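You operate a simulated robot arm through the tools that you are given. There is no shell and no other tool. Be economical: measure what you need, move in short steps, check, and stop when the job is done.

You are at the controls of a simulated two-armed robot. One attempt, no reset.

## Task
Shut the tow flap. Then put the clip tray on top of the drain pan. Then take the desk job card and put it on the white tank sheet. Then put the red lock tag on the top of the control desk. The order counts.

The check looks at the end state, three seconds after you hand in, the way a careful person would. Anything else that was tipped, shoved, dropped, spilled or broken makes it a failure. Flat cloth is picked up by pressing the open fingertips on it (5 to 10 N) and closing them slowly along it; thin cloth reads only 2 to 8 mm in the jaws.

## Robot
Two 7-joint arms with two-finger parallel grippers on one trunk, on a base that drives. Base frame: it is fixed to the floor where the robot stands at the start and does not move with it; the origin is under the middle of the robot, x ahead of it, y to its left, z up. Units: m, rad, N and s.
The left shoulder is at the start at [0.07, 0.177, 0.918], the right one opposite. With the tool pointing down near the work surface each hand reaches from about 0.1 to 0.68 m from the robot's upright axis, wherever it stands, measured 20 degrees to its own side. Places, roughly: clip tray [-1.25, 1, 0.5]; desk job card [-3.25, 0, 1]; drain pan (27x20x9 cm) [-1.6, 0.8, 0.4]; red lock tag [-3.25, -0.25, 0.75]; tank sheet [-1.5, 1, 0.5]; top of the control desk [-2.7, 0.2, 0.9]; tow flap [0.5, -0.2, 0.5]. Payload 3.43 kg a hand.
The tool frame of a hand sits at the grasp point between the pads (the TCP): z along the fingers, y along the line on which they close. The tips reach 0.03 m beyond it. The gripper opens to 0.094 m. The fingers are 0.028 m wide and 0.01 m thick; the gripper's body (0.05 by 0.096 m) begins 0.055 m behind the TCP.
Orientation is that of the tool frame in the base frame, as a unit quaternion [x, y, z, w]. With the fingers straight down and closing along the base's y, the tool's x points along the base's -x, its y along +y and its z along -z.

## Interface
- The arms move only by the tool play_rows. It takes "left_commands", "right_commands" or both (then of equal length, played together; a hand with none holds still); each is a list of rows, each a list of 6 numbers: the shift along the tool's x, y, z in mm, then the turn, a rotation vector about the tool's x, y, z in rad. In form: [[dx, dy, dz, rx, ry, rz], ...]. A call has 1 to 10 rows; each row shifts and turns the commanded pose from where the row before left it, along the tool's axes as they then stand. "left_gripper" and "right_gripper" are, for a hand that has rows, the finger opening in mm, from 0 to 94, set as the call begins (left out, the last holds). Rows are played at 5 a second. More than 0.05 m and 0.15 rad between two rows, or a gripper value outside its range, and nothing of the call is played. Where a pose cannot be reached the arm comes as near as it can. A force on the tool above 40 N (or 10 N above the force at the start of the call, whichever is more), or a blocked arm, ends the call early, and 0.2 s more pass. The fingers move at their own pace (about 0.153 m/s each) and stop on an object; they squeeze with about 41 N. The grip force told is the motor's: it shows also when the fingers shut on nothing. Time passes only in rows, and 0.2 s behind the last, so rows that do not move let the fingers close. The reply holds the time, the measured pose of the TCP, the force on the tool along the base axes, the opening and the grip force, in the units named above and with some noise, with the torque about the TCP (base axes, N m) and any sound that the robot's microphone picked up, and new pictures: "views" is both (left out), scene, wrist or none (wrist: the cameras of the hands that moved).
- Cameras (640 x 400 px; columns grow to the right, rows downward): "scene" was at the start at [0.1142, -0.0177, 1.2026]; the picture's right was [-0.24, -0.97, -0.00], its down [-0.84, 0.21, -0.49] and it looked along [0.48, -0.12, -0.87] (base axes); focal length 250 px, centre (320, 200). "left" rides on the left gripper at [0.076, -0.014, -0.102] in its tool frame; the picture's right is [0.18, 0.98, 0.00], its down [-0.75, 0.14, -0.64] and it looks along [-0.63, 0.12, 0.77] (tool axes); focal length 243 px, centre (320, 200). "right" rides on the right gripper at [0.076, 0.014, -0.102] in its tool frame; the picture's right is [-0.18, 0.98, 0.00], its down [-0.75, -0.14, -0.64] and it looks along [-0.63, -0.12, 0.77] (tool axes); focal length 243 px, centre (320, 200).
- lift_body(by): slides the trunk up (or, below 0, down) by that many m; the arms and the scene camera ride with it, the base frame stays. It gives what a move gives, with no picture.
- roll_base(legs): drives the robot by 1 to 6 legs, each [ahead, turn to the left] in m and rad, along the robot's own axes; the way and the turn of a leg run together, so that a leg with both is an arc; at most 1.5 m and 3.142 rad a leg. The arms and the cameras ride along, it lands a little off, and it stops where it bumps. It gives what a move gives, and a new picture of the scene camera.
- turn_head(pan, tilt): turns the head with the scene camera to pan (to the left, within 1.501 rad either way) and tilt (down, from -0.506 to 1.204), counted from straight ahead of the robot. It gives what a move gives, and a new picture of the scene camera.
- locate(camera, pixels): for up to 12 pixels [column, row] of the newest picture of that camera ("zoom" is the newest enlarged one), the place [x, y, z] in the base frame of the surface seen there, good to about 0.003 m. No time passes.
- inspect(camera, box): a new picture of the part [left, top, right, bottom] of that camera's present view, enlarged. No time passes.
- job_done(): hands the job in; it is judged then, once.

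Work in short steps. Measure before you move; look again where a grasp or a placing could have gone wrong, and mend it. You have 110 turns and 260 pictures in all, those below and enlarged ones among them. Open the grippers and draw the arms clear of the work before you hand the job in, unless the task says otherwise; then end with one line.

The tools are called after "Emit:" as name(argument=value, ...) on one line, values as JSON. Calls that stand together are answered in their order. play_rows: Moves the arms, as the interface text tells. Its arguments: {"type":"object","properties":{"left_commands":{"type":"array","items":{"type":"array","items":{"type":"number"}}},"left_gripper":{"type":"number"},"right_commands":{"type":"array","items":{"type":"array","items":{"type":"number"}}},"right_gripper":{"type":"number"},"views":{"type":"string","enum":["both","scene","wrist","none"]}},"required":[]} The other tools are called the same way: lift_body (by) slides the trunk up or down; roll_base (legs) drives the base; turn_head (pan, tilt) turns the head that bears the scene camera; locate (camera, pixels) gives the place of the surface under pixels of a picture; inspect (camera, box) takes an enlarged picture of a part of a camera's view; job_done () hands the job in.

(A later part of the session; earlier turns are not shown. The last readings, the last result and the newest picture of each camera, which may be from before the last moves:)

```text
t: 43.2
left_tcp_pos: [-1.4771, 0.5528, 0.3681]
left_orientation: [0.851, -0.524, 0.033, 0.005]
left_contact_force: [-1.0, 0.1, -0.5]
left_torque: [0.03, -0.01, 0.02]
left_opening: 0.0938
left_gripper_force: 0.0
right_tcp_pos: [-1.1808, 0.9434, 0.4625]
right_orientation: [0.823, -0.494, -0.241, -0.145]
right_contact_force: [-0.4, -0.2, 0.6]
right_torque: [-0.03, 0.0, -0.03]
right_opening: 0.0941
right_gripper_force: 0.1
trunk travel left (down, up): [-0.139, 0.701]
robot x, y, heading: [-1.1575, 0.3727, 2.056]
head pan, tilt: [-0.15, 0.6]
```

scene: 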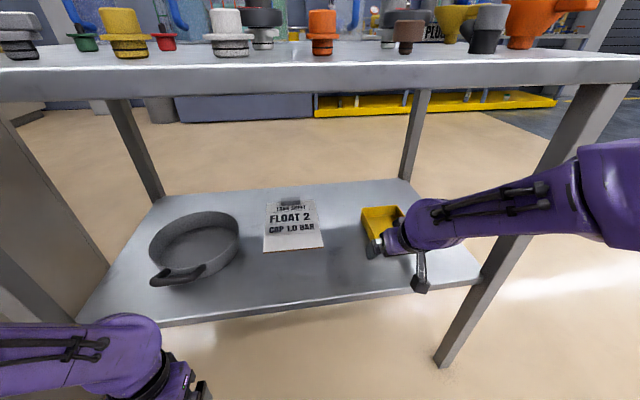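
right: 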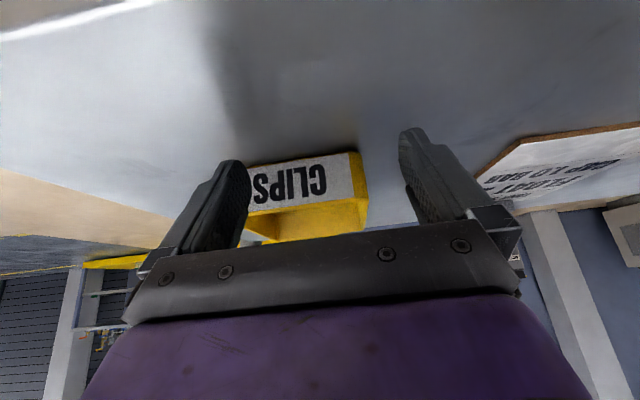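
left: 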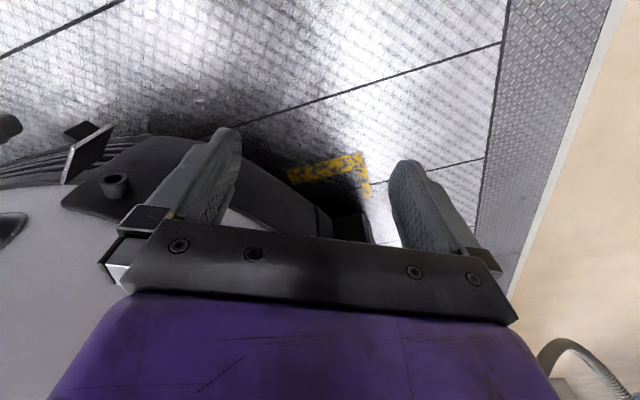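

The label wall is just ahead of the fingers. I raise the trunk 4.5 cm so the tips clear the tray rim, then set the opening to 45 mm and move right 72 mm and forward 100 mm above the tray's right wall.

Emit:
lift_body(by=0.045)

Emit:
play_rows(right_commands=[[0, -36, 0, 0, 0, 0], [0, -36, 0, 0, 0, 0], [-27, 0, 18.8, 0, 0, 0], [-27, 0, 18.8, 0, 0, 0], [-27, 0, 18.8, 0, 0, 0]], right_gripper=45)

```text
t: 44.1
left_tcp_pos: [-1.4775, 0.5547, 0.4129]
left_orientation: [0.851, -0.523, 0.034, 0.006]
left_contact_force: [0.3, 0.4, 0.1]
left_torque: [0.0, 0.02, 0.04]
left_opening: 0.0941
left_gripper_force: 0.0
right_tcp_pos: [-1.1809, 0.9424, 0.5077]
right_orientation: [0.823, -0.493, -0.241, -0.145]
right_contact_force: [0.4, 0.4, -0.2]
right_torque: [0.0, 0.02, -0.04]
right_opening: 0.0941
right_gripper_force: 0.1
trunk travel left (down, up): [-0.184, 0.656]
robot x, y, heading: [-1.1522, 0.3727, 2.052]
head pan, tilt: [-0.15, 0.6]
```

```text
t: 45.3
left_tcp_pos: [-1.477, 0.5551, 0.4137]
left_orientation: [0.851, -0.525, 0.034, 0.006]
left_contact_force: [-0.7, -0.8, 0.4]
left_torque: [0.03, -0.02, -0.03]
left_opening: 0.0939
left_gripper_force: 0.0
right_tcp_pos: [-1.1655, 1.065, 0.5014]
right_orientation: [0.822, -0.495, -0.241, -0.145]
right_contact_force: [0.6, -0.3, 1.2]
right_torque: [0.02, 0.0, -0.02]
right_opening: 0.0449
right_gripper_force: 0.2
trunk travel left (down, up): [-0.184, 0.656]
robot x, y, heading: [-1.1533, 0.3745, 2.052]
head pan, tilt: [-0.15, 0.6]
```

scene: 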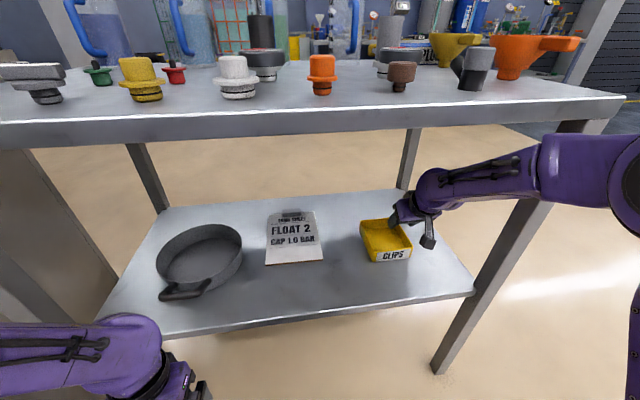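
right: 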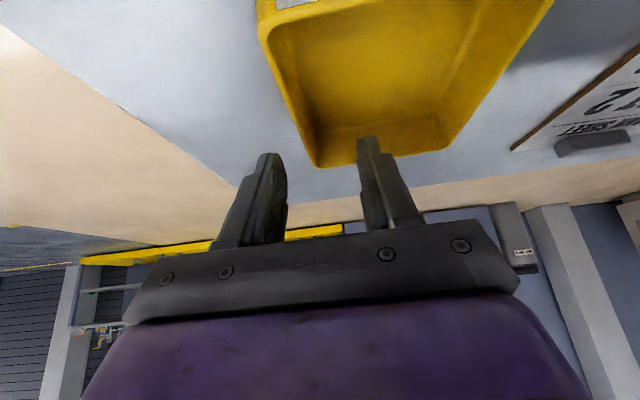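

The TCP is right over the wall at (-1.1655,1.065). I descend 36 mm so the fingers straddle the wall.

Emit:
play_rows(right_commands=[[10, 0, 15, 0, 0, 0], [10, 0, 15, 0, 0, 0], [0, 0, 0, 0, 0, 0]])

```text
t: 46.1
left_tcp_pos: [-1.4773, 0.5546, 0.4127]
left_orientation: [0.851, -0.524, 0.034, 0.005]
left_contact_force: [1.0, -0.2, -0.7]
left_torque: [0.04, -0.04, -0.01]
left_opening: 0.094
left_gripper_force: 0.0
right_tcp_pos: [-1.1645, 1.0641, 0.4647]
right_orientation: [0.822, -0.494, -0.242, -0.146]
right_contact_force: [-1.0, 0.3, 0.6]
right_torque: [-0.01, 0.04, 0.02]
right_opening: 0.045
right_gripper_force: 0.1
trunk travel left (down, up): [-0.184, 0.656]
robot x, y, heading: [-1.1575, 0.373, 2.056]
head pan, tilt: [-0.15, 0.6]
```

scene: 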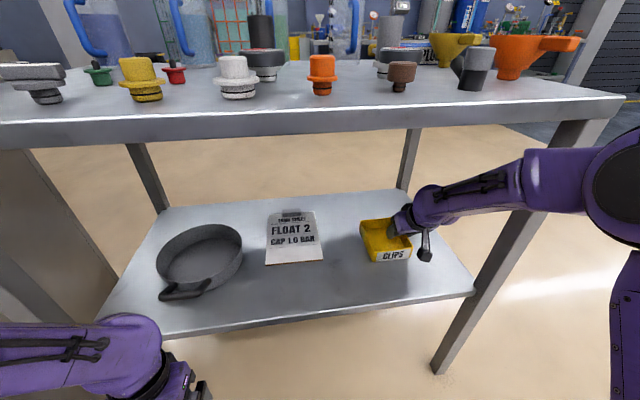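
right: 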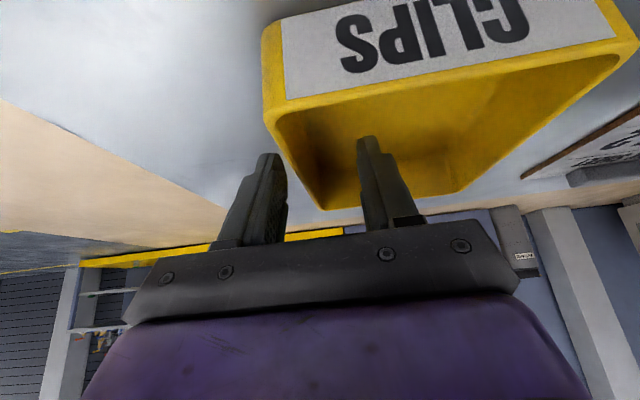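

The wall at (310,170) lies between the fingers. I close.

Emit:
play_rows(right_commands=[[0, 0, 0, 0, 0, 0], [0, 0, 0, 0, 0, 0], [0, 0, 0, 0, 0, 0]], right_gripper=0, views="wrist")

```text
t: 46.9
left_tcp_pos: [-1.4764, 0.5541, 0.413]
left_orientation: [0.851, -0.524, 0.034, 0.005]
left_contact_force: [0.6, 0.3, -0.6]
left_torque: [0.04, -0.02, 0.0]
left_opening: 0.0942
left_gripper_force: 0.1
right_tcp_pos: [-1.1647, 1.0646, 0.4654]
right_orientation: [0.823, -0.493, -0.243, -0.145]
right_contact_force: [-0.7, 0.4, -0.6]
right_torque: [0.04, 0.02, -0.01]
right_opening: 0.0075
right_gripper_force: 40.8
trunk travel left (down, up): [-0.184, 0.656]
robot x, y, heading: [-1.1546, 0.3708, 2.049]
head pan, tilt: [-0.15, 0.6]
```

right: 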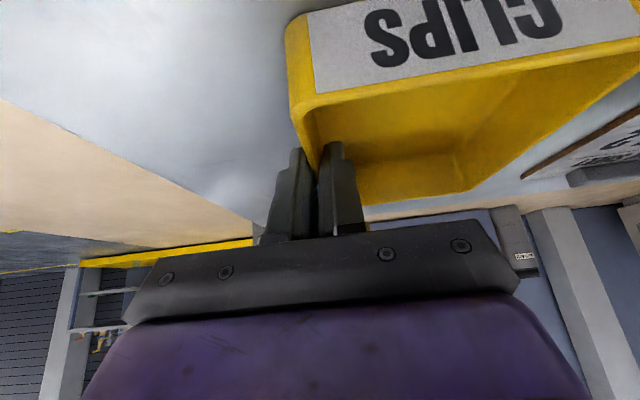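

Gripped (7.5 mm). I lift 65 mm straight up.

Emit:
play_rows(right_commands=[[-12, 0, -18.2, 0, 0, 0], [-12, 0, -18.2, 0, 0, 0], [-12, 0, -18.2, 0, 0, 0]])

Emit:
locate(camera="scene", pixels=[[480, 190], [510, 175], [530, 160], [560, 150], [545, 135], [150, 130], [300, 125]])

```text
t: 47.7
left_tcp_pos: [-1.4773, 0.5541, 0.4133]
left_orientation: [0.851, -0.524, 0.034, 0.006]
left_contact_force: [-0.3, 0.6, 0.7]
left_torque: [0.02, -0.02, -0.02]
left_opening: 0.0941
left_gripper_force: 0.1
right_tcp_pos: [-1.1655, 1.0623, 0.5323]
right_orientation: [0.823, -0.493, -0.242, -0.145]
right_contact_force: [0.4, 0.3, -1.1]
right_torque: [0.06, -0.06, -0.02]
right_opening: 0.0074
right_gripper_force: 40.9
trunk travel left (down, up): [-0.184, 0.656]
robot x, y, heading: [-1.16, 0.3769, 2.049]
head pan, tilt: [-0.15, 0.6]
```

scene: 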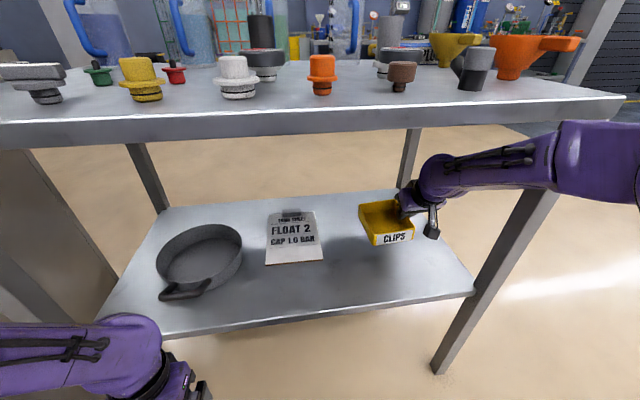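
right: 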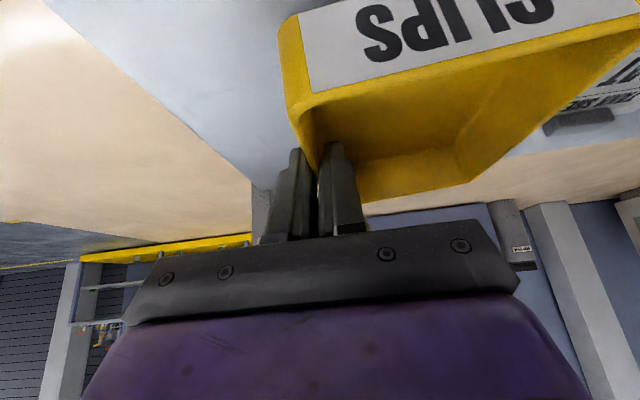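

```text
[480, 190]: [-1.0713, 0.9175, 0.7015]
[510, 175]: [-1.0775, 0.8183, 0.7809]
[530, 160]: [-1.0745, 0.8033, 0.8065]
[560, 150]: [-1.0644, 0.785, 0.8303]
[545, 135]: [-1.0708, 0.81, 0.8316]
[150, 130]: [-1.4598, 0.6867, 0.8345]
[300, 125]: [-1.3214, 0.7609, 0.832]
```

Tray lifts fine and forearm clears the edge (z≈0.72 at the front edge). I carry it left by 290 mm, checking.

Emit:
play_rows(right_commands=[[0, 40, 0, 0, 0, 0], [0, 48, 0, 0, 0, 0], [0, 48, 0, 0, 0, 0], [0, 48, 0, 0, 0, 0], [0, 48, 0, 0, 0, 0], [0, 40, 0, 0, 0, 0]], views="scene")

```text
t: 49.1
left_tcp_pos: [-1.4786, 0.5545, 0.4133]
left_orientation: [0.851, -0.524, 0.033, 0.005]
left_contact_force: [0.4, 0.0, 0.1]
left_torque: [0.02, -0.02, -0.01]
left_opening: 0.0939
left_gripper_force: 0.0
right_tcp_pos: [-1.3942, 0.9509, 0.5411]
right_orientation: [0.808, -0.518, -0.253, -0.124]
right_contact_force: [-0.8, 0.5, -1.3]
right_torque: [0.02, -0.05, 0.0]
right_opening: 0.0074
right_gripper_force: 40.5
trunk travel left (down, up): [-0.184, 0.656]
robot x, y, heading: [-1.1582, 0.3762, 2.054]
head pan, tilt: [-0.15, 0.6]
```

scene: 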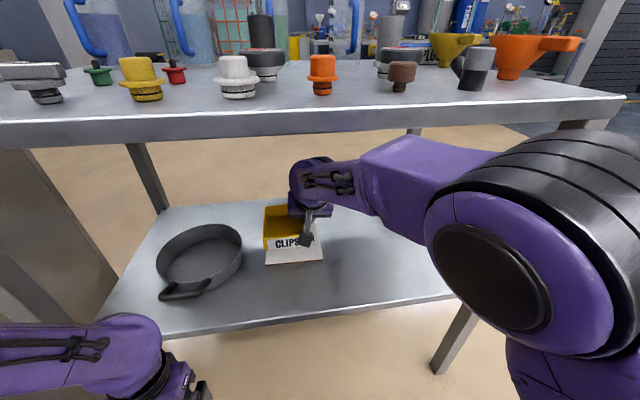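

The wrist begins deviating, so I yaw the hand left by ~0.4 rad (the pan is round) to ease the reach.

Emit:
play_rows(right_commands=[[0, 0, 0, -0.07, 0, -0.109], [0, 0, 0, -0.07, 0, -0.109], [0, 0, 0, -0.07, 0, -0.109], [0, 0, 0, 0, 0, 0]], views="none")

```text
t: 50.1
left_tcp_pos: [-1.4775, 0.5551, 0.4127]
left_orientation: [0.851, -0.524, 0.033, 0.006]
left_contact_force: [-0.7, -0.5, 0.9]
left_torque: [0.01, -0.01, -0.02]
left_opening: 0.0942
left_gripper_force: 0.0
right_tcp_pos: [-1.4045, 0.936, 0.5333]
right_orientation: [0.903, -0.325, -0.265, -0.096]
right_contact_force: [0.6, -0.2, -1.8]
right_torque: [0.04, -0.05, 0.01]
right_opening: 0.0075
right_gripper_force: 40.9
trunk travel left (down, up): [-0.184, 0.656]
robot x, y, heading: [-1.1547, 0.3777, 2.051]
head pan, tilt: [-0.15, 0.6]
```

Pose followed well; yaw now 2.45. Target TCP for centring the tray in the pan is (-1.602, 0.859): move 186 mm left and 104 mm forward in hand axes.

Emit:
play_rows(right_commands=[[-17.4, 37, 11.2, 0, 0, 0], [-17.4, 37, 11.2, 0, 0, 0], [-17.4, 37, 11.2, 0, 0, 0], [-17.4, 37, 11.2, 0, 0, 0], [-17.4, 37, 11.2, 0, 0, 0], [0, 0, 0, 0, 0, 0]])

```text
t: 51.5
left_tcp_pos: [-1.4783, 0.5549, 0.4133]
left_orientation: [0.851, -0.524, 0.033, 0.004]
left_contact_force: [-1.6, 0.5, -0.2]
left_torque: [0.0, -0.01, 0.02]
left_opening: 0.0941
left_gripper_force: 0.0
right_tcp_pos: [-1.6008, 0.8604, 0.5322]
right_orientation: [0.903, -0.326, -0.263, -0.097]
right_contact_force: [-0.5, 0.1, -0.4]
right_torque: [0.05, -0.02, -0.03]
right_opening: 0.0074
right_gripper_force: 40.8
trunk travel left (down, up): [-0.184, 0.656]
robot x, y, heading: [-1.1575, 0.3766, 2.051]
head pan, tilt: [-0.15, 0.6]
```

scene: 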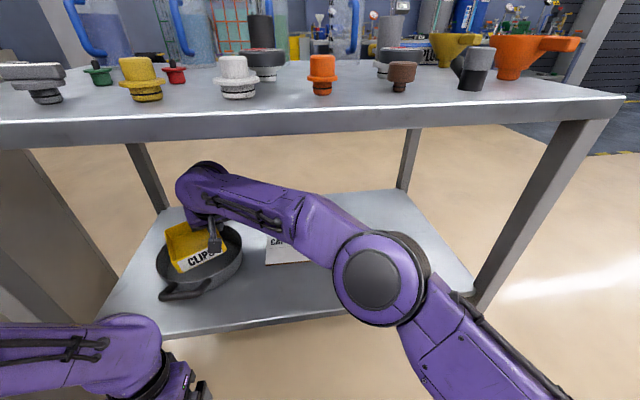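
right: 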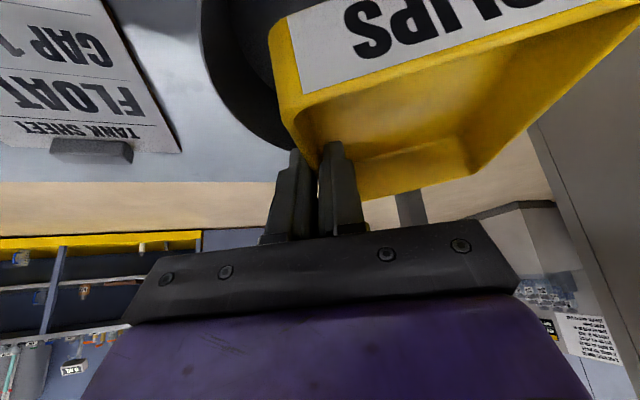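

Excellent: tray hovers over the pan. I check its position against the rim.

Emit:
inspect(camera="scene", box=[120, 200, 280, 300])

Emit:
locate(camera="zoom", pixels=[[180, 105], [215, 225], [235, 290], [425, 245], [415, 185], [145, 260], [165, 330], [480, 200], [270, 370], [445, 310], [320, 260], [190, 170]])

```text
4.00 times, centred on (200, 250) of scene
```

zoom: 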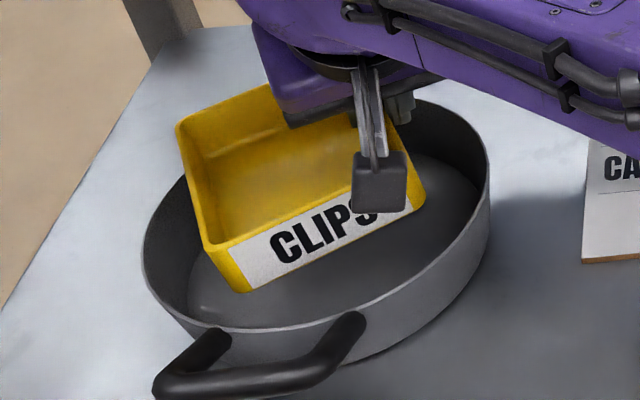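

```text
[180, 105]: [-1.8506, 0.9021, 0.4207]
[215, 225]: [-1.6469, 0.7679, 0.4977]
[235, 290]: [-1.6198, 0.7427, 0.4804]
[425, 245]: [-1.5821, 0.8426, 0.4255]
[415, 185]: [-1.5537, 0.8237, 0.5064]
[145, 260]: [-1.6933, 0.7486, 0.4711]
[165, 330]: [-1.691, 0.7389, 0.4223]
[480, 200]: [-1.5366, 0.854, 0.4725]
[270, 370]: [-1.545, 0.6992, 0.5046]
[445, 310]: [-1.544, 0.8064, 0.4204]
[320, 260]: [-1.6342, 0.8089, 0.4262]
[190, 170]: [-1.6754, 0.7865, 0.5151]
```

Tray corners lie ~0.074 m from the pan centre, inside its ~0.09 radius. I descend 57 mm.

Emit:
play_rows(right_commands=[[10.8, 0, 16.8, 0, 0, 0], [8.1, 0, 12.6, 0, 0, 0], [5.4, 0, 8.4, 0, 0, 0], [3.8, 0, 5.9, 0, 0, 0], [2.7, 0, 4.2, 0, 0, 0], [0, 0, 0, 0, 0, 0]], views="wrist")

Emit:
inspect(camera="scene", box=[120, 200, 280, 300])

```text
t: 52.2
left_tcp_pos: [-1.4764, 0.5536, 0.4143]
left_orientation: [0.851, -0.523, 0.033, 0.005]
left_contact_force: [0.2, -0.2, 0.0]
left_torque: [0.0, 0.0, 0.03]
left_opening: 0.0939
left_gripper_force: 0.1
right_tcp_pos: [-1.6018, 0.8623, 0.5089]
right_orientation: [0.898, -0.326, -0.277, -0.098]
right_contact_force: [-4.1, 0.9, 20.6]
right_torque: [-0.8, -0.8, -0.04]
right_opening: 0.0076
right_gripper_force: 40.8
trunk travel left (down, up): [-0.184, 0.656]
robot x, y, heading: [-1.1542, 0.3729, 2.049]
head pan, tilt: [-0.15, 0.6]
stopped in row 3 (right hand): the force on the tool passed its limit (the readings are from after the stop); the commanded pose is now the measured one
```

right: 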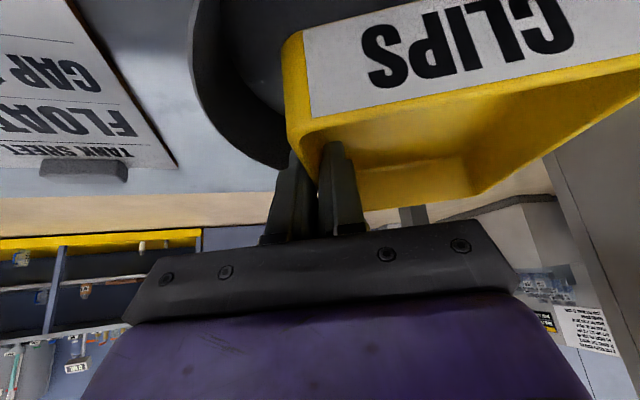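

```text
4.00 times, centred on (200, 250) of scene
```

zoom: 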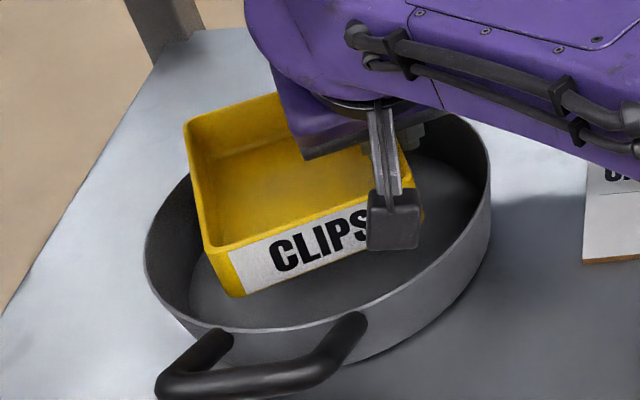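

Contact came early (20 N up, at about (+0.04,-0.04) from the TCP). I measure what is near there.

Emit:
locate(camera="zoom", pixels=[[375, 215], [395, 220], [415, 240], [385, 150], [422, 205], [450, 200], [400, 265], [225, 295], [210, 250], [185, 125], [485, 200], [150, 250]])

Emit:
inspect(camera="right", box=[200, 60, 520, 260])

```text
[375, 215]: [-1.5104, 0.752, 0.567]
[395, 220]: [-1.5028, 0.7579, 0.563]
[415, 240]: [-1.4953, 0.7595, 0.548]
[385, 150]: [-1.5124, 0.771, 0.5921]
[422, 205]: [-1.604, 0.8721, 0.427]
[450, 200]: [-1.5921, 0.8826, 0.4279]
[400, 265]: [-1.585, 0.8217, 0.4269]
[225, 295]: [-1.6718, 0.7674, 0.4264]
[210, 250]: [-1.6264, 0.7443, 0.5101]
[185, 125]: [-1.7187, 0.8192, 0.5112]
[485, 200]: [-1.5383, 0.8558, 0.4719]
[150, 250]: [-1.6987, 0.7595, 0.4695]
```

```text
2.00 times, centred on (360, 160) of right
```

zoom: 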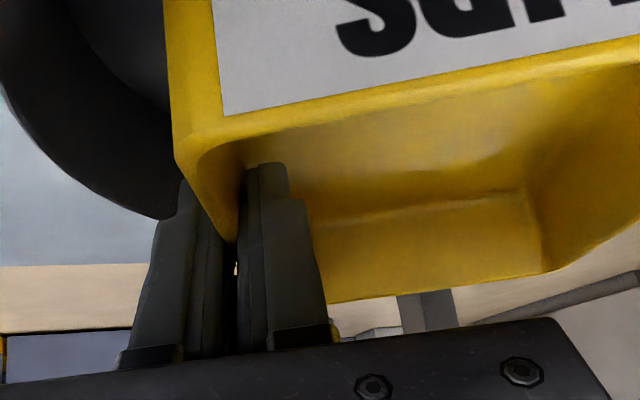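

The tray's back-left corner sits on the rim: fitted pan centre (-1.630,0.823), tray centre (-1.641,0.8205). I raise 15 mm, shift 9 mm right and 7 mm back, and recheck.

Emit:
play_rows(right_commands=[[-8.1, 0, -12.6, 0, 0, 0], [5.9, -9, -3.8, 0, 0.02, 0], [0, 0, 0, 0, 0, 0]], views="none")

Emit:
inspect(camera="scene", box=[120, 200, 280, 300])

Emit:
locate(camera="zoom", pixels=[[180, 125], [185, 122], [190, 122], [205, 245], [208, 248], [415, 175], [145, 250], [488, 190], [230, 290], [195, 180], [480, 160], [440, 105]])

```text
t: 53.0
left_tcp_pos: [-1.477, 0.5541, 0.4139]
left_orientation: [0.851, -0.524, 0.034, 0.005]
left_contact_force: [0.7, -0.2, -0.4]
left_torque: [-0.01, 0.0, 0.0]
left_opening: 0.0939
left_gripper_force: 0.0
right_tcp_pos: [-1.592, 0.8638, 0.5186]
right_orientation: [0.903, -0.328, -0.263, -0.095]
right_contact_force: [0.4, 0.6, -1.7]
right_torque: [0.03, -0.06, -0.05]
right_opening: 0.0071
right_gripper_force: 40.8
trunk travel left (down, up): [-0.184, 0.656]
robot x, y, heading: [-1.1552, 0.3731, 2.054]
head pan, tilt: [-0.15, 0.6]
```

```text
4.00 times, centred on (200, 250) of scene
```

zoom: 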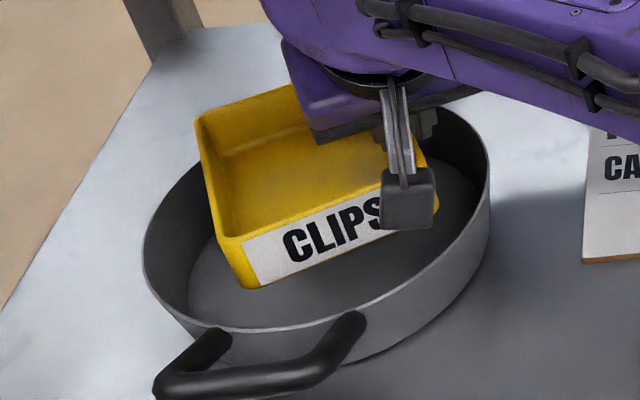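

```text
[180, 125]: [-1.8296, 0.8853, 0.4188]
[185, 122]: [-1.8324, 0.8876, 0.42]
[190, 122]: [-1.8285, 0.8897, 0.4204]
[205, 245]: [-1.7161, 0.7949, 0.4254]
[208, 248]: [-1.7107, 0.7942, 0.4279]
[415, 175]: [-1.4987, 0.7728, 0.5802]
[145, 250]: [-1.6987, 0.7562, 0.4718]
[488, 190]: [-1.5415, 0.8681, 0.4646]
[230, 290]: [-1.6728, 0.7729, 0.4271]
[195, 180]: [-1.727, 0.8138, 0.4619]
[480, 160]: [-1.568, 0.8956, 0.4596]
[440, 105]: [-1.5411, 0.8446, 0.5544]
```

I measure the tray's corners in this new picture.

Emit:
locate(camera="zoom", pixels=[[200, 124], [203, 130], [222, 242], [226, 240], [243, 252], [254, 286], [300, 88], [437, 195], [215, 200], [210, 165], [438, 210], [245, 275]])

```text
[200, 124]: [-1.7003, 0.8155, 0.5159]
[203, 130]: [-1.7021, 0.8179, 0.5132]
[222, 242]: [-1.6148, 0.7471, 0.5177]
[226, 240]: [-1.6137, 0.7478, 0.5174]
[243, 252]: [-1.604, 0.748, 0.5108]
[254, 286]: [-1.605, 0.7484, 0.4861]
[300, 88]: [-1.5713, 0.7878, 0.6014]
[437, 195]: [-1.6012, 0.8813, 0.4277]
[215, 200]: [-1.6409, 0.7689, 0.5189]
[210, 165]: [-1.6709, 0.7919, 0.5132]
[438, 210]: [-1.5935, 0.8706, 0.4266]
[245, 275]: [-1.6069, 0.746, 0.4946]
```

Tray is now centred ((-1.626,0.8205)). Descend again, about 45 mm.

Emit:
play_rows(right_commands=[[8.1, 0, 12.6, 0, 0, 0], [5.4, 0, 8.4, 0, 0, 0], [5.4, 0, 8.4, 0, 0, 0], [2.7, 0, 4.2, 0, 0, 0], [1.6, 0, 2.5, 0, 0, 0], [0, 0, 0, 0, 0, 0]], views="wrist")

Emit:
inspect(camera="scene", box=[120, 200, 280, 300])

```text
t: 53.6
left_tcp_pos: [-1.4775, 0.5518, 0.4141]
left_orientation: [0.852, -0.523, 0.033, 0.005]
left_contact_force: [0.1, 0.0, -0.7]
left_torque: [-0.01, 0.0, -0.01]
left_opening: 0.0941
left_gripper_force: 0.1
right_tcp_pos: [-1.5923, 0.8688, 0.5081]
right_orientation: [0.898, -0.331, -0.275, -0.095]
right_contact_force: [-2.5, 1.7, 17.3]
right_torque: [-0.76, -0.79, -0.01]
right_opening: 0.0072
right_gripper_force: 41.3
trunk travel left (down, up): [-0.184, 0.656]
robot x, y, heading: [-1.1529, 0.3732, 2.055]
head pan, tilt: [-0.15, 0.6]
stopped in row 3 (right hand): the force on the tool passed its limit (the readings are from after the stop); the commanded pose is now the measured one
```

right: 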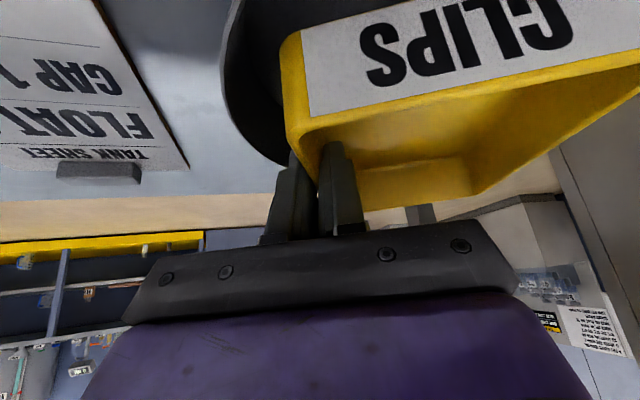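

```text
4.00 times, centred on (200, 250) of scene
```

zoom: 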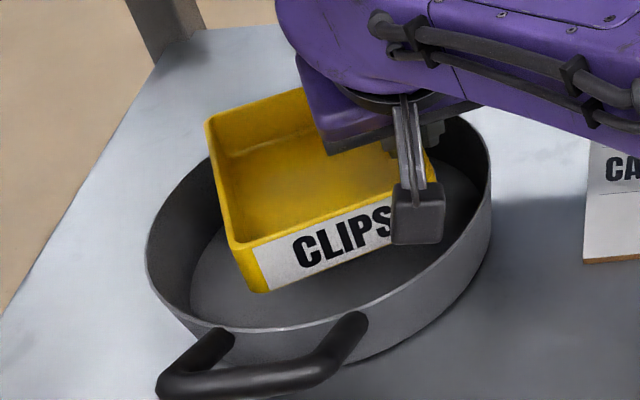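

Contact at the same height (tray underside ≈ rim plane 0.47) in both spots, with the same torque, though the corners are visibly clear of the rim — so the pan evidently bears it at the top, like a solid. The tray is centred at ≈(-1.623,0.832); I release gently with a small opening and look.

Emit:
play_rows(right_commands=[[0, 0, 0, 0, 0, 0], [0, 0, 0, 0, 0, 0], [0, 0, 0, 0, 0, 0]], right_gripper=18, views="wrist")

Emit:
inspect(camera="scene", box=[120, 200, 280, 300])

```text
t: 54.4
left_tcp_pos: [-1.477, 0.5533, 0.4153]
left_orientation: [0.851, -0.524, 0.031, 0.005]
left_contact_force: [0.5, -0.1, 1.0]
left_torque: [0.03, 0.01, 0.03]
left_opening: 0.094
left_gripper_force: 0.0
right_tcp_pos: [-1.5925, 0.8683, 0.5075]
right_orientation: [0.897, -0.332, -0.274, -0.096]
right_contact_force: [-2.2, 9.5, 28.8]
right_torque: [0.19, 0.35, -0.22]
right_opening: 0.0145
right_gripper_force: 0.0
trunk travel left (down, up): [-0.184, 0.656]
robot x, y, heading: [-1.1563, 0.3731, 2.055]
head pan, tilt: [-0.15, 0.6]
```

right: 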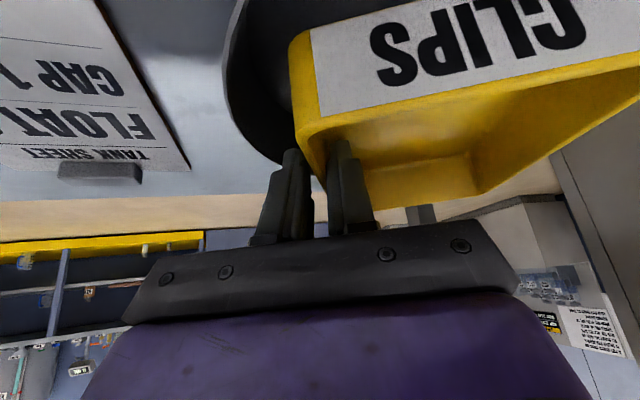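

```text
4.00 times, centred on (200, 250) of scene
```

zoom: 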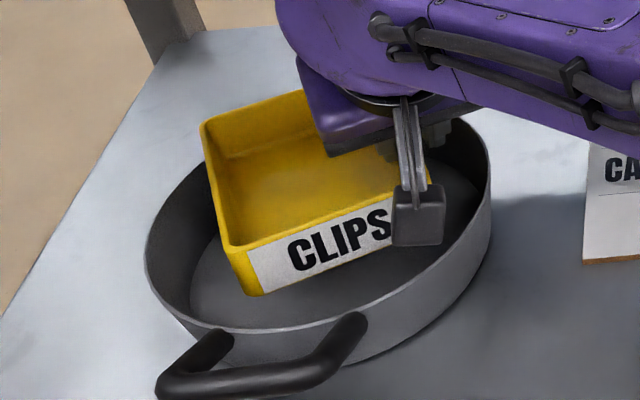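

The outer fingertip now bears on something at z≈0.475 (28 N). I raise straight up in small steps, then open a bit more, and look.

Emit:
play_rows(right_commands=[[-2.7, 0, -4.2, 0, 0, 0], [-2.7, 0, -4.2, 0, 0, 0], [0, 0, 0, 0, 0, 0]], right_gripper=20, views="wrist")

Emit:
inspect(camera="scene", box=[120, 200, 280, 300])

```text
t: 55.2
left_tcp_pos: [-1.4772, 0.5533, 0.4128]
left_orientation: [0.851, -0.524, 0.034, 0.005]
left_contact_force: [-0.6, -0.1, -0.6]
left_torque: [0.02, 0.04, -0.01]
left_opening: 0.0941
left_gripper_force: 0.0
right_tcp_pos: [-1.5912, 0.8699, 0.5102]
right_orientation: [0.899, -0.333, -0.268, -0.093]
right_contact_force: [-0.3, -0.4, 0.6]
right_torque: [-0.03, -0.02, 0.01]
right_opening: 0.02
right_gripper_force: 0.1
trunk travel left (down, up): [-0.184, 0.656]
robot x, y, heading: [-1.1573, 0.3752, 2.054]
head pan, tilt: [-0.15, 0.6]
```

right: 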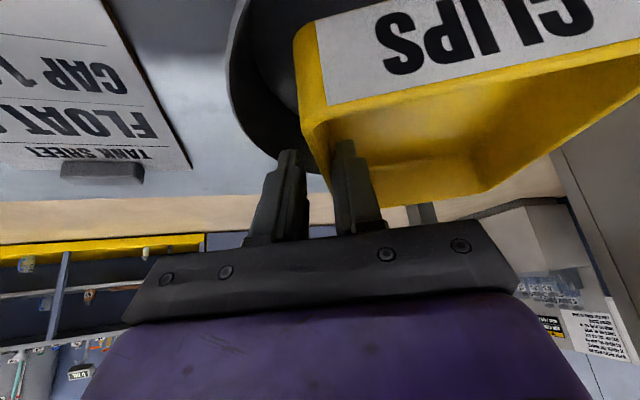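

```text
4.00 times, centred on (200, 250) of scene
```

zoom: 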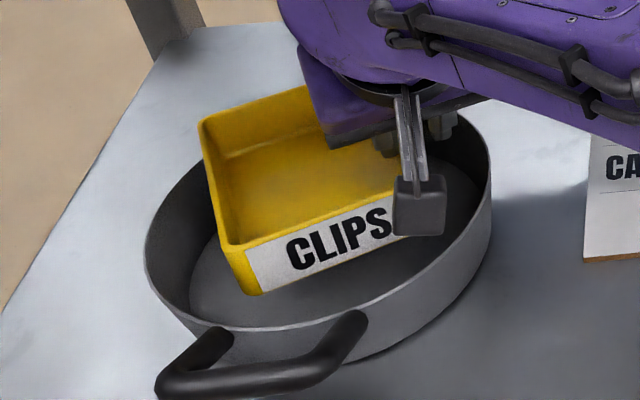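

The tray stays put unheld: it rests on top of the pan. I rise 40 mm and draw back along the hand axis.

Emit:
play_rows(right_commands=[[-10.8, 0, -16.8, 0, 0, 0], [-10.8, 0, -16.8, 0, 0, 0], [-5.4, 0, -8.4, 0, 0, 0], [0, 0, 0, 0, 0, 0]], views="scene")

Emit:
inspect(camera="scene", box=[120, 200, 280, 300])

Emit:
locate(camera="zoom", pixels=[[202, 124], [225, 246], [410, 200], [345, 105], [300, 190], [250, 290], [395, 230], [150, 250], [487, 190]])

```text
t: 56.2
left_tcp_pos: [-1.4775, 0.5538, 0.4126]
left_orientation: [0.851, -0.523, 0.034, 0.005]
left_contact_force: [-0.2, -0.5, -0.2]
left_torque: [0.02, -0.04, -0.01]
left_opening: 0.0936
left_gripper_force: 0.1
right_tcp_pos: [-1.5882, 0.8756, 0.5611]
right_orientation: [0.898, -0.336, -0.27, -0.091]
right_contact_force: [-0.3, -0.5, 0.8]
right_torque: [-0.02, 0.0, 0.02]
right_opening: 0.02
right_gripper_force: 0.0
trunk travel left (down, up): [-0.184, 0.656]
robot x, y, heading: [-1.1544, 0.3733, 2.051]
head pan, tilt: [-0.15, 0.6]
```

scene: 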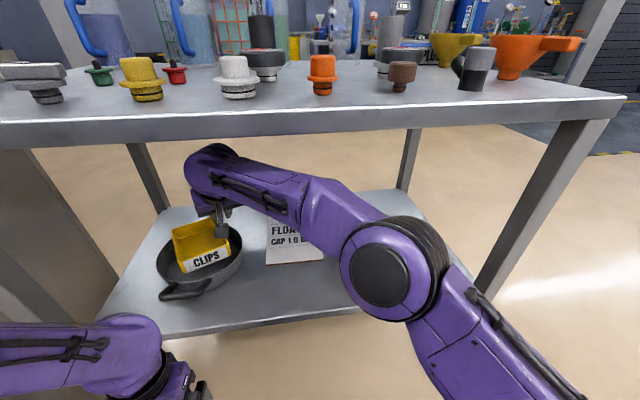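

```text
4.00 times, centred on (200, 250) of scene
```

zoom: 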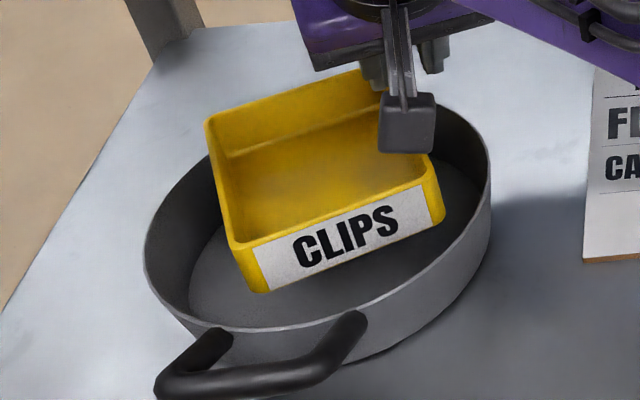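

```text
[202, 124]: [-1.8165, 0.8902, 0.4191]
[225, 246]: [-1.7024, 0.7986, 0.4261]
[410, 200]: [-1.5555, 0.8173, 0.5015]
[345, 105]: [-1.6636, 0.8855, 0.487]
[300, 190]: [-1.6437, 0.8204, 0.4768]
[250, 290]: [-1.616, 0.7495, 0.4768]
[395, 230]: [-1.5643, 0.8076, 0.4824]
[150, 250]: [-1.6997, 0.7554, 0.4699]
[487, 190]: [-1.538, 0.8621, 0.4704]
```

Tray rests level on the pan (underside ≈0.475). I raise the hand slightly more and reverse the base away from the bench.

Emit:
play_rows(right_commands=[[-8, 0, -12.6, 0, 0, 0], [0, 0, 0, 0, 0, 0]], views="none")

Emit:
roll_base(legs=[[-0.45, 0]])

Emit:
turn_head(pan=0.9, tilt=0.3)

```text
t: 56.8
left_tcp_pos: [-1.4773, 0.5538, 0.4132]
left_orientation: [0.851, -0.523, 0.033, 0.005]
left_contact_force: [0.6, 0.2, -1.2]
left_torque: [0.01, -0.01, 0.0]
left_opening: 0.0939
left_gripper_force: 0.0
right_tcp_pos: [-1.5871, 0.8754, 0.5754]
right_orientation: [0.898, -0.337, -0.269, -0.091]
right_contact_force: [0.6, -0.7, 0.5]
right_torque: [-0.01, 0.01, 0.0]
right_opening: 0.0201
right_gripper_force: 0.0
trunk travel left (down, up): [-0.184, 0.656]
robot x, y, heading: [-1.1526, 0.3725, 2.055]
head pan, tilt: [-0.15, 0.6]
```

```text
t: 59.5
left_tcp_pos: [-1.2681, 0.152, 0.4135]
left_orientation: [0.854, -0.519, 0.032, 0.005]
left_contact_force: [-0.2, -0.3, 0.0]
left_torque: [0.02, 0.04, 0.01]
left_opening: 0.094
left_gripper_force: 0.0
right_tcp_pos: [-1.3804, 0.4737, 0.5804]
right_orientation: [0.898, -0.333, -0.272, -0.092]
right_contact_force: [0.3, 0.4, 0.0]
right_torque: [0.0, 0.0, 0.0]
right_opening: 0.0198
right_gripper_force: 0.1
trunk travel left (down, up): [-0.184, 0.656]
robot x, y, heading: [-0.9433, -0.0268, 2.063]
head pan, tilt: [-0.15, 0.6]
```

scene: 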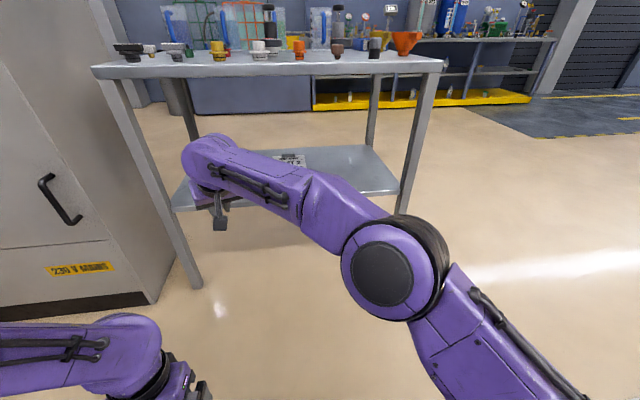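

```text
t: 60.8
left_tcp_pos: [-1.2677, 0.1526, 0.413]
left_orientation: [0.854, -0.52, 0.034, 0.005]
left_contact_force: [-0.4, -1.1, 0.1]
left_torque: [0.01, -0.02, 0.0]
left_opening: 0.0938
left_gripper_force: 0.0
right_tcp_pos: [-1.3801, 0.4747, 0.5799]
right_orientation: [0.898, -0.333, -0.273, -0.09]
right_contact_force: [0.2, 0.5, 0.2]
right_torque: [0.01, 0.0, 0.01]
right_opening: 0.0199
right_gripper_force: 0.1
trunk travel left (down, up): [-0.184, 0.656]
robot x, y, heading: [-0.9418, -0.0229, 2.064]
head pan, tilt: [0.901, 0.3]
```

scene: 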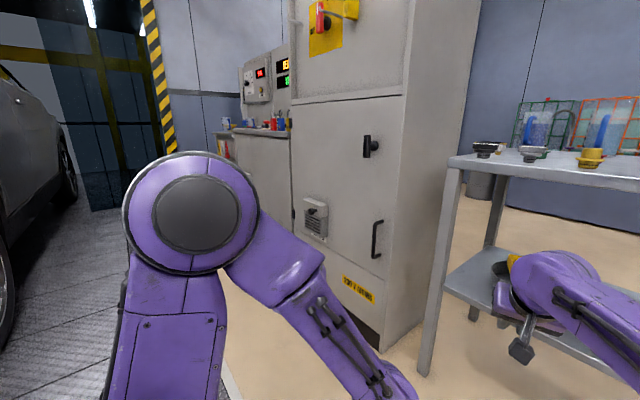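

Next the desk beyond the grey cabinet. I raise the trunk, unpitch and retract the right hand.

Emit:
lift_body(by=0.34)

Emit:
play_rows(right_commands=[[17, -35, -11, 0.07, 0, 0.109], [17, -35, -11, 0.07, 0, 0.109], [17, -35, -11, 0.07, 0, 0.109], [22, -30, 0, 0, 0.14, 0], [22, -30, 0, 0, 0.14, 0], [25, -30, 10, 0, 0.14, 0], [25, -30, 20, 0, 0.14, 0], [30, -30, 20, 0, 0, 0], [30, -30, 20, 0, 0, 0], [20, -20, 20, 0, 0, 0]], right_gripper=94, views="none")

Emit:
turn_head(pan=0.9, tilt=0.5)

```text
t: 64.1
left_tcp_pos: [-1.2667, 0.1525, 0.7528]
left_orientation: [0.854, -0.52, 0.034, 0.005]
left_contact_force: [-0.3, 0.5, 0.0]
left_torque: [-0.01, 0.01, -0.01]
left_opening: 0.0938
left_gripper_force: 0.0
right_tcp_pos: [-1.3788, 0.4765, 0.9217]
right_orientation: [0.898, -0.334, -0.272, -0.09]
right_contact_force: [0.4, -0.5, -0.3]
right_torque: [0.0, 0.01, 0.0]
right_opening: 0.0201
right_gripper_force: 0.1
trunk travel left (down, up): [-0.524, 0.316]
robot x, y, heading: [-0.9439, -0.0191, 2.06]
head pan, tilt: [0.901, 0.3]
```

```text
t: 66.3
left_tcp_pos: [-1.2672, 0.1525, 0.7524]
left_orientation: [0.854, -0.519, 0.034, 0.004]
left_contact_force: [0.3, 0.5, -0.3]
left_torque: [-0.02, 0.02, 0.0]
left_opening: 0.094
left_gripper_force: 0.1
right_tcp_pos: [-1.0113, 0.4475, 0.7894]
right_orientation: [0.854, -0.519, -0.012, 0.006]
right_contact_force: [-0.2, 0.0, -0.5]
right_torque: [0.05, 0.0, 0.02]
right_opening: 0.094
right_gripper_force: 0.0
trunk travel left (down, up): [-0.524, 0.316]
robot x, y, heading: [-0.9472, -0.0258, 2.059]
head pan, tilt: [0.901, 0.3]
```

```text
t: 67.1
left_tcp_pos: [-1.2679, 0.1514, 0.7522]
left_orientation: [0.854, -0.519, 0.033, 0.005]
left_contact_force: [-0.5, -0.3, 0.4]
left_torque: [-0.01, 0.02, -0.02]
left_opening: 0.0939
left_gripper_force: 0.0
right_tcp_pos: [-1.0127, 0.4491, 0.7883]
right_orientation: [0.854, -0.52, -0.011, 0.005]
right_contact_force: [-0.1, 0.1, -0.4]
right_torque: [0.01, -0.03, 0.01]
right_opening: 0.0941
right_gripper_force: 0.1
trunk travel left (down, up): [-0.524, 0.316]
robot x, y, heading: [-0.945, -0.0272, 2.064]
head pan, tilt: [0.901, 0.499]
```

scene: 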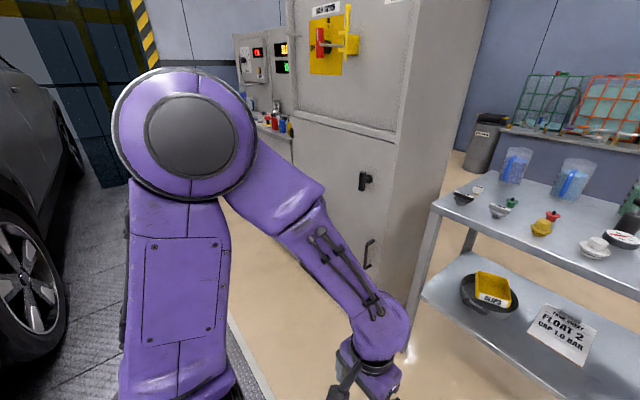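

The desk lies left of the cabinet along the same line. I measure the passage between the car and the cabinet/desk before driving.

Emit:
turn_head(pan=1.2, tilt=0.4)

Emit:
locate(camera="scene", pixels=[[30, 250], [60, 200], [100, 300], [130, 150], [200, 300], [250, 330], [330, 100], [300, 250], [350, 140], [40, 350], [180, 150], [310, 150]])

```text
t: 67.9
left_tcp_pos: [-1.268, 0.1521, 0.7526]
left_orientation: [0.854, -0.52, 0.034, 0.005]
left_contact_force: [-0.2, -0.3, -0.9]
left_torque: [-0.01, -0.01, -0.01]
left_opening: 0.094
left_gripper_force: 0.0
right_tcp_pos: [-1.0121, 0.4474, 0.7892]
right_orientation: [0.855, -0.519, -0.012, 0.005]
right_contact_force: [-0.5, -0.5, 0.1]
right_torque: [0.0, -0.01, -0.01]
right_opening: 0.0941
right_gripper_force: 0.2
trunk travel left (down, up): [-0.524, 0.316]
robot x, y, heading: [-0.9464, -0.026, 2.063]
head pan, tilt: [1.201, 0.4]
```

scene: 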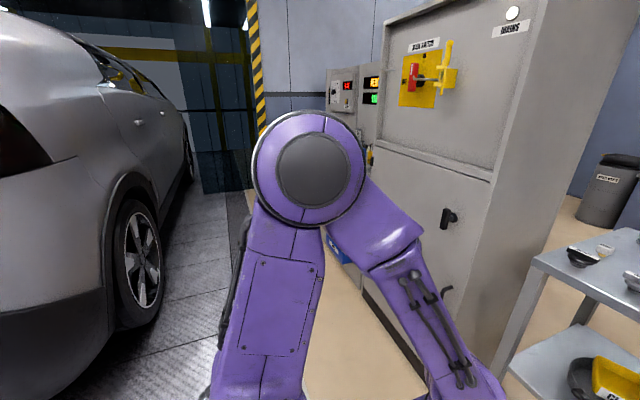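

```text
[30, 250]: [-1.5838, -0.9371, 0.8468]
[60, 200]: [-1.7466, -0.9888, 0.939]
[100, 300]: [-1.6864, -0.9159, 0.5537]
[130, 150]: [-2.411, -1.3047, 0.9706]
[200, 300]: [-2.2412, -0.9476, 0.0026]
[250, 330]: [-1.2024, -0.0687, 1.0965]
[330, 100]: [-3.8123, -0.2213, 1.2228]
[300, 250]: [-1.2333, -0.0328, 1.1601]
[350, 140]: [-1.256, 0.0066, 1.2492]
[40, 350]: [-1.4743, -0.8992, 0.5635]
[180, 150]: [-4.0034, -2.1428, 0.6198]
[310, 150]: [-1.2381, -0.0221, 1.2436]
```

The passage between car (n≈-1.33) and cabinet (n≈-0.06) is 1.26 m wide. I turn left 1.41 and drive 1.3 m along its middle, then look.

Emit:
roll_base(legs=[[0, 1.412], [1.3, 0]])

Emit:
turn_head(pan=-0.9, tilt=0.4)

```text
t: 77.9
left_tcp_pos: [-2.4234, -0.7218, 0.7527]
left_orientation: [0.989, 0.145, 0.029, -0.017]
left_contact_force: [0.3, 0.1, 0.1]
left_torque: [-0.03, 0.03, -0.01]
left_opening: 0.094
left_gripper_force: 0.1
right_tcp_pos: [-2.6682, -0.4183, 0.7886]
right_orientation: [0.989, 0.147, -0.006, 0.011]
right_contact_force: [-0.6, 0.2, 0.5]
right_torque: [-0.04, 0.03, 0.01]
right_opening: 0.094
right_gripper_force: 0.0
trunk travel left (down, up): [-0.524, 0.316]
robot x, y, heading: [-2.1899, -0.4345, -2.831]
head pan, tilt: [1.201, 0.4]
```

scene: 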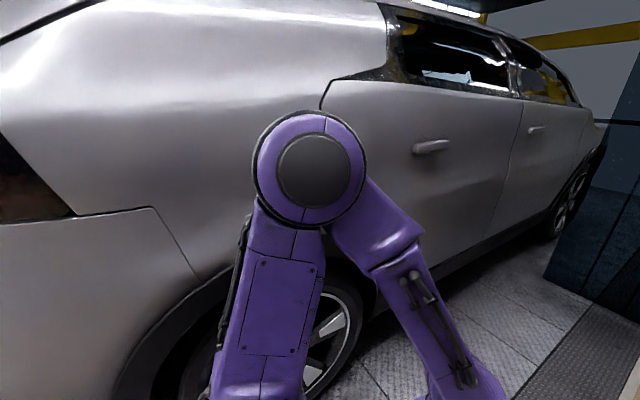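

```text
t: 79.9
left_tcp_pos: [-2.4227, -0.7226, 0.7531]
left_orientation: [0.989, 0.146, 0.029, -0.018]
left_contact_force: [0.4, -0.3, -0.4]
left_torque: [-0.01, 0.0, -0.01]
left_opening: 0.0939
left_gripper_force: 0.0
right_tcp_pos: [-2.6672, -0.4182, 0.7887]
right_orientation: [0.989, 0.147, -0.007, 0.012]
right_contact_force: [-0.4, -0.3, -0.1]
right_torque: [0.02, -0.01, 0.01]
right_opening: 0.0943
right_gripper_force: 0.1
trunk travel left (down, up): [-0.524, 0.316]
robot x, y, heading: [-2.1906, -0.4366, -2.832]
head pan, tilt: [-0.901, 0.4]
```

scene: 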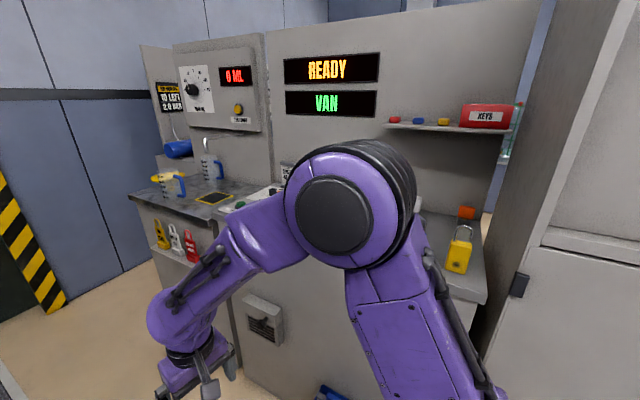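

Desk now visible; red tag at (190,245) among others on a left front ledge. I measure points on the desk.

Emit:
locate(camera="scene", pixels=[[190, 245], [163, 235], [176, 240], [150, 200], [215, 198], [270, 195], [135, 195], [280, 170], [485, 298], [240, 350], [460, 250], [175, 185]])

Emit:
inspect(camera="scene", box=[120, 120, 312, 280])

```text
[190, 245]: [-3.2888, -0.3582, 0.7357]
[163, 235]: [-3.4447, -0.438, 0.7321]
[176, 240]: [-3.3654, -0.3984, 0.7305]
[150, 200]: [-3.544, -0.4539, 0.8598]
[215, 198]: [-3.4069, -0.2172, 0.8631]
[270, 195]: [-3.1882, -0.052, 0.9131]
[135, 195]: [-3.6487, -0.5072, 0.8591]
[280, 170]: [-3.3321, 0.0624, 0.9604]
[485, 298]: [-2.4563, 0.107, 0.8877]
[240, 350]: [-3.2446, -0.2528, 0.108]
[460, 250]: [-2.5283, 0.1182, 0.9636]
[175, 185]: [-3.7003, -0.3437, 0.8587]
```

```text
2.50 times, centred on (216, 200) of scene
```

zoom: 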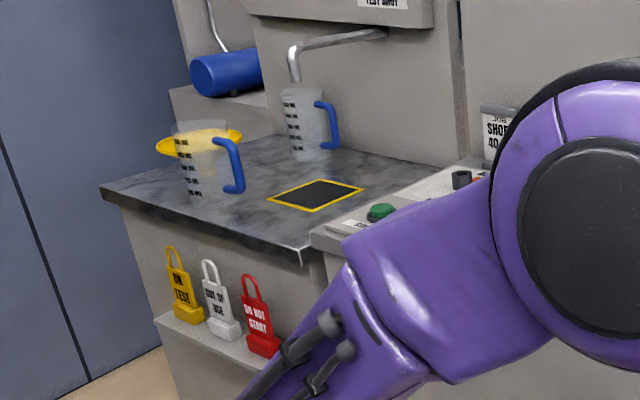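

I move on 0.68 m slightly away from the desk, then turn to face it.

Emit:
roll_base(legs=[[0, 0.25], [0.68, 0], [0, -1.654]])

Emit:
turn_head(pan=0.0, tilt=0.5)

```text
t: 88.6
left_tcp_pos: [-3.0846, -0.6206, 0.7523]
left_orientation: [0.849, -0.527, 0.034, 0.005]
left_contact_force: [0.5, 0.4, 0.0]
left_torque: [0.06, 0.0, -0.02]
left_opening: 0.0941
left_gripper_force: 0.1
right_tcp_pos: [-2.8242, -0.3307, 0.7871]
right_orientation: [0.849, -0.528, -0.012, 0.004]
right_contact_force: [0.0, 0.5, 0.0]
right_torque: [0.0, 0.0, -0.04]
right_opening: 0.094
right_gripper_force: 0.0
trunk travel left (down, up): [-0.524, 0.316]
robot x, y, heading: [-2.7651, -0.8036, 2.044]
head pan, tilt: [-0.901, 0.4]
```

scene: 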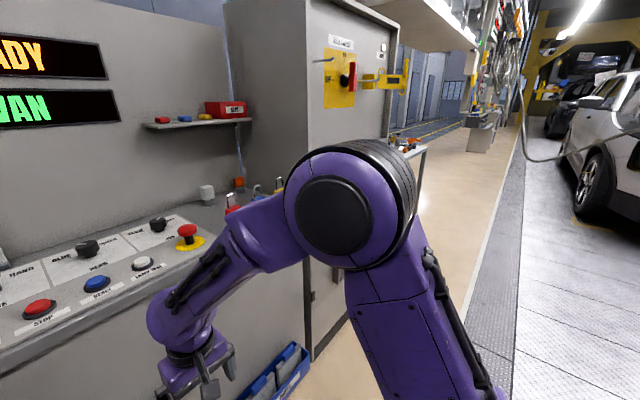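

```text
t: 89.8
left_tcp_pos: [-3.0865, -0.6199, 0.753]
left_orientation: [0.848, -0.528, 0.034, 0.006]
left_contact_force: [-0.4, 0.7, -0.1]
left_torque: [-0.02, 0.0, 0.03]
left_opening: 0.0939
left_gripper_force: 0.0
right_tcp_pos: [-2.823, -0.3292, 0.7884]
right_orientation: [0.849, -0.528, -0.012, 0.004]
right_contact_force: [0.6, 0.2, -0.1]
right_torque: [0.01, 0.02, 0.01]
right_opening: 0.0944
right_gripper_force: 0.0
trunk travel left (down, up): [-0.524, 0.316]
robot x, y, heading: [-2.7668, -0.805, 2.04]
head pan, tilt: [0.0, 0.499]
```

scene: 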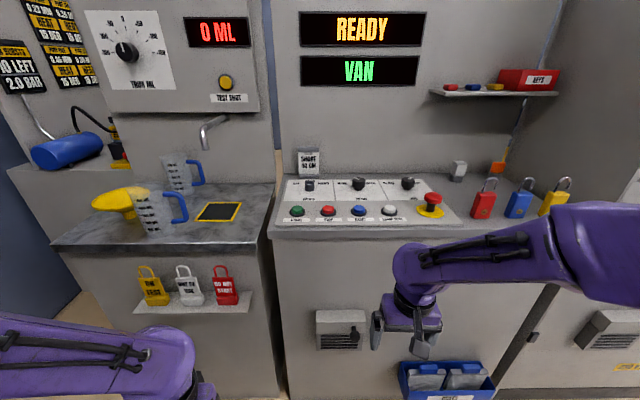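

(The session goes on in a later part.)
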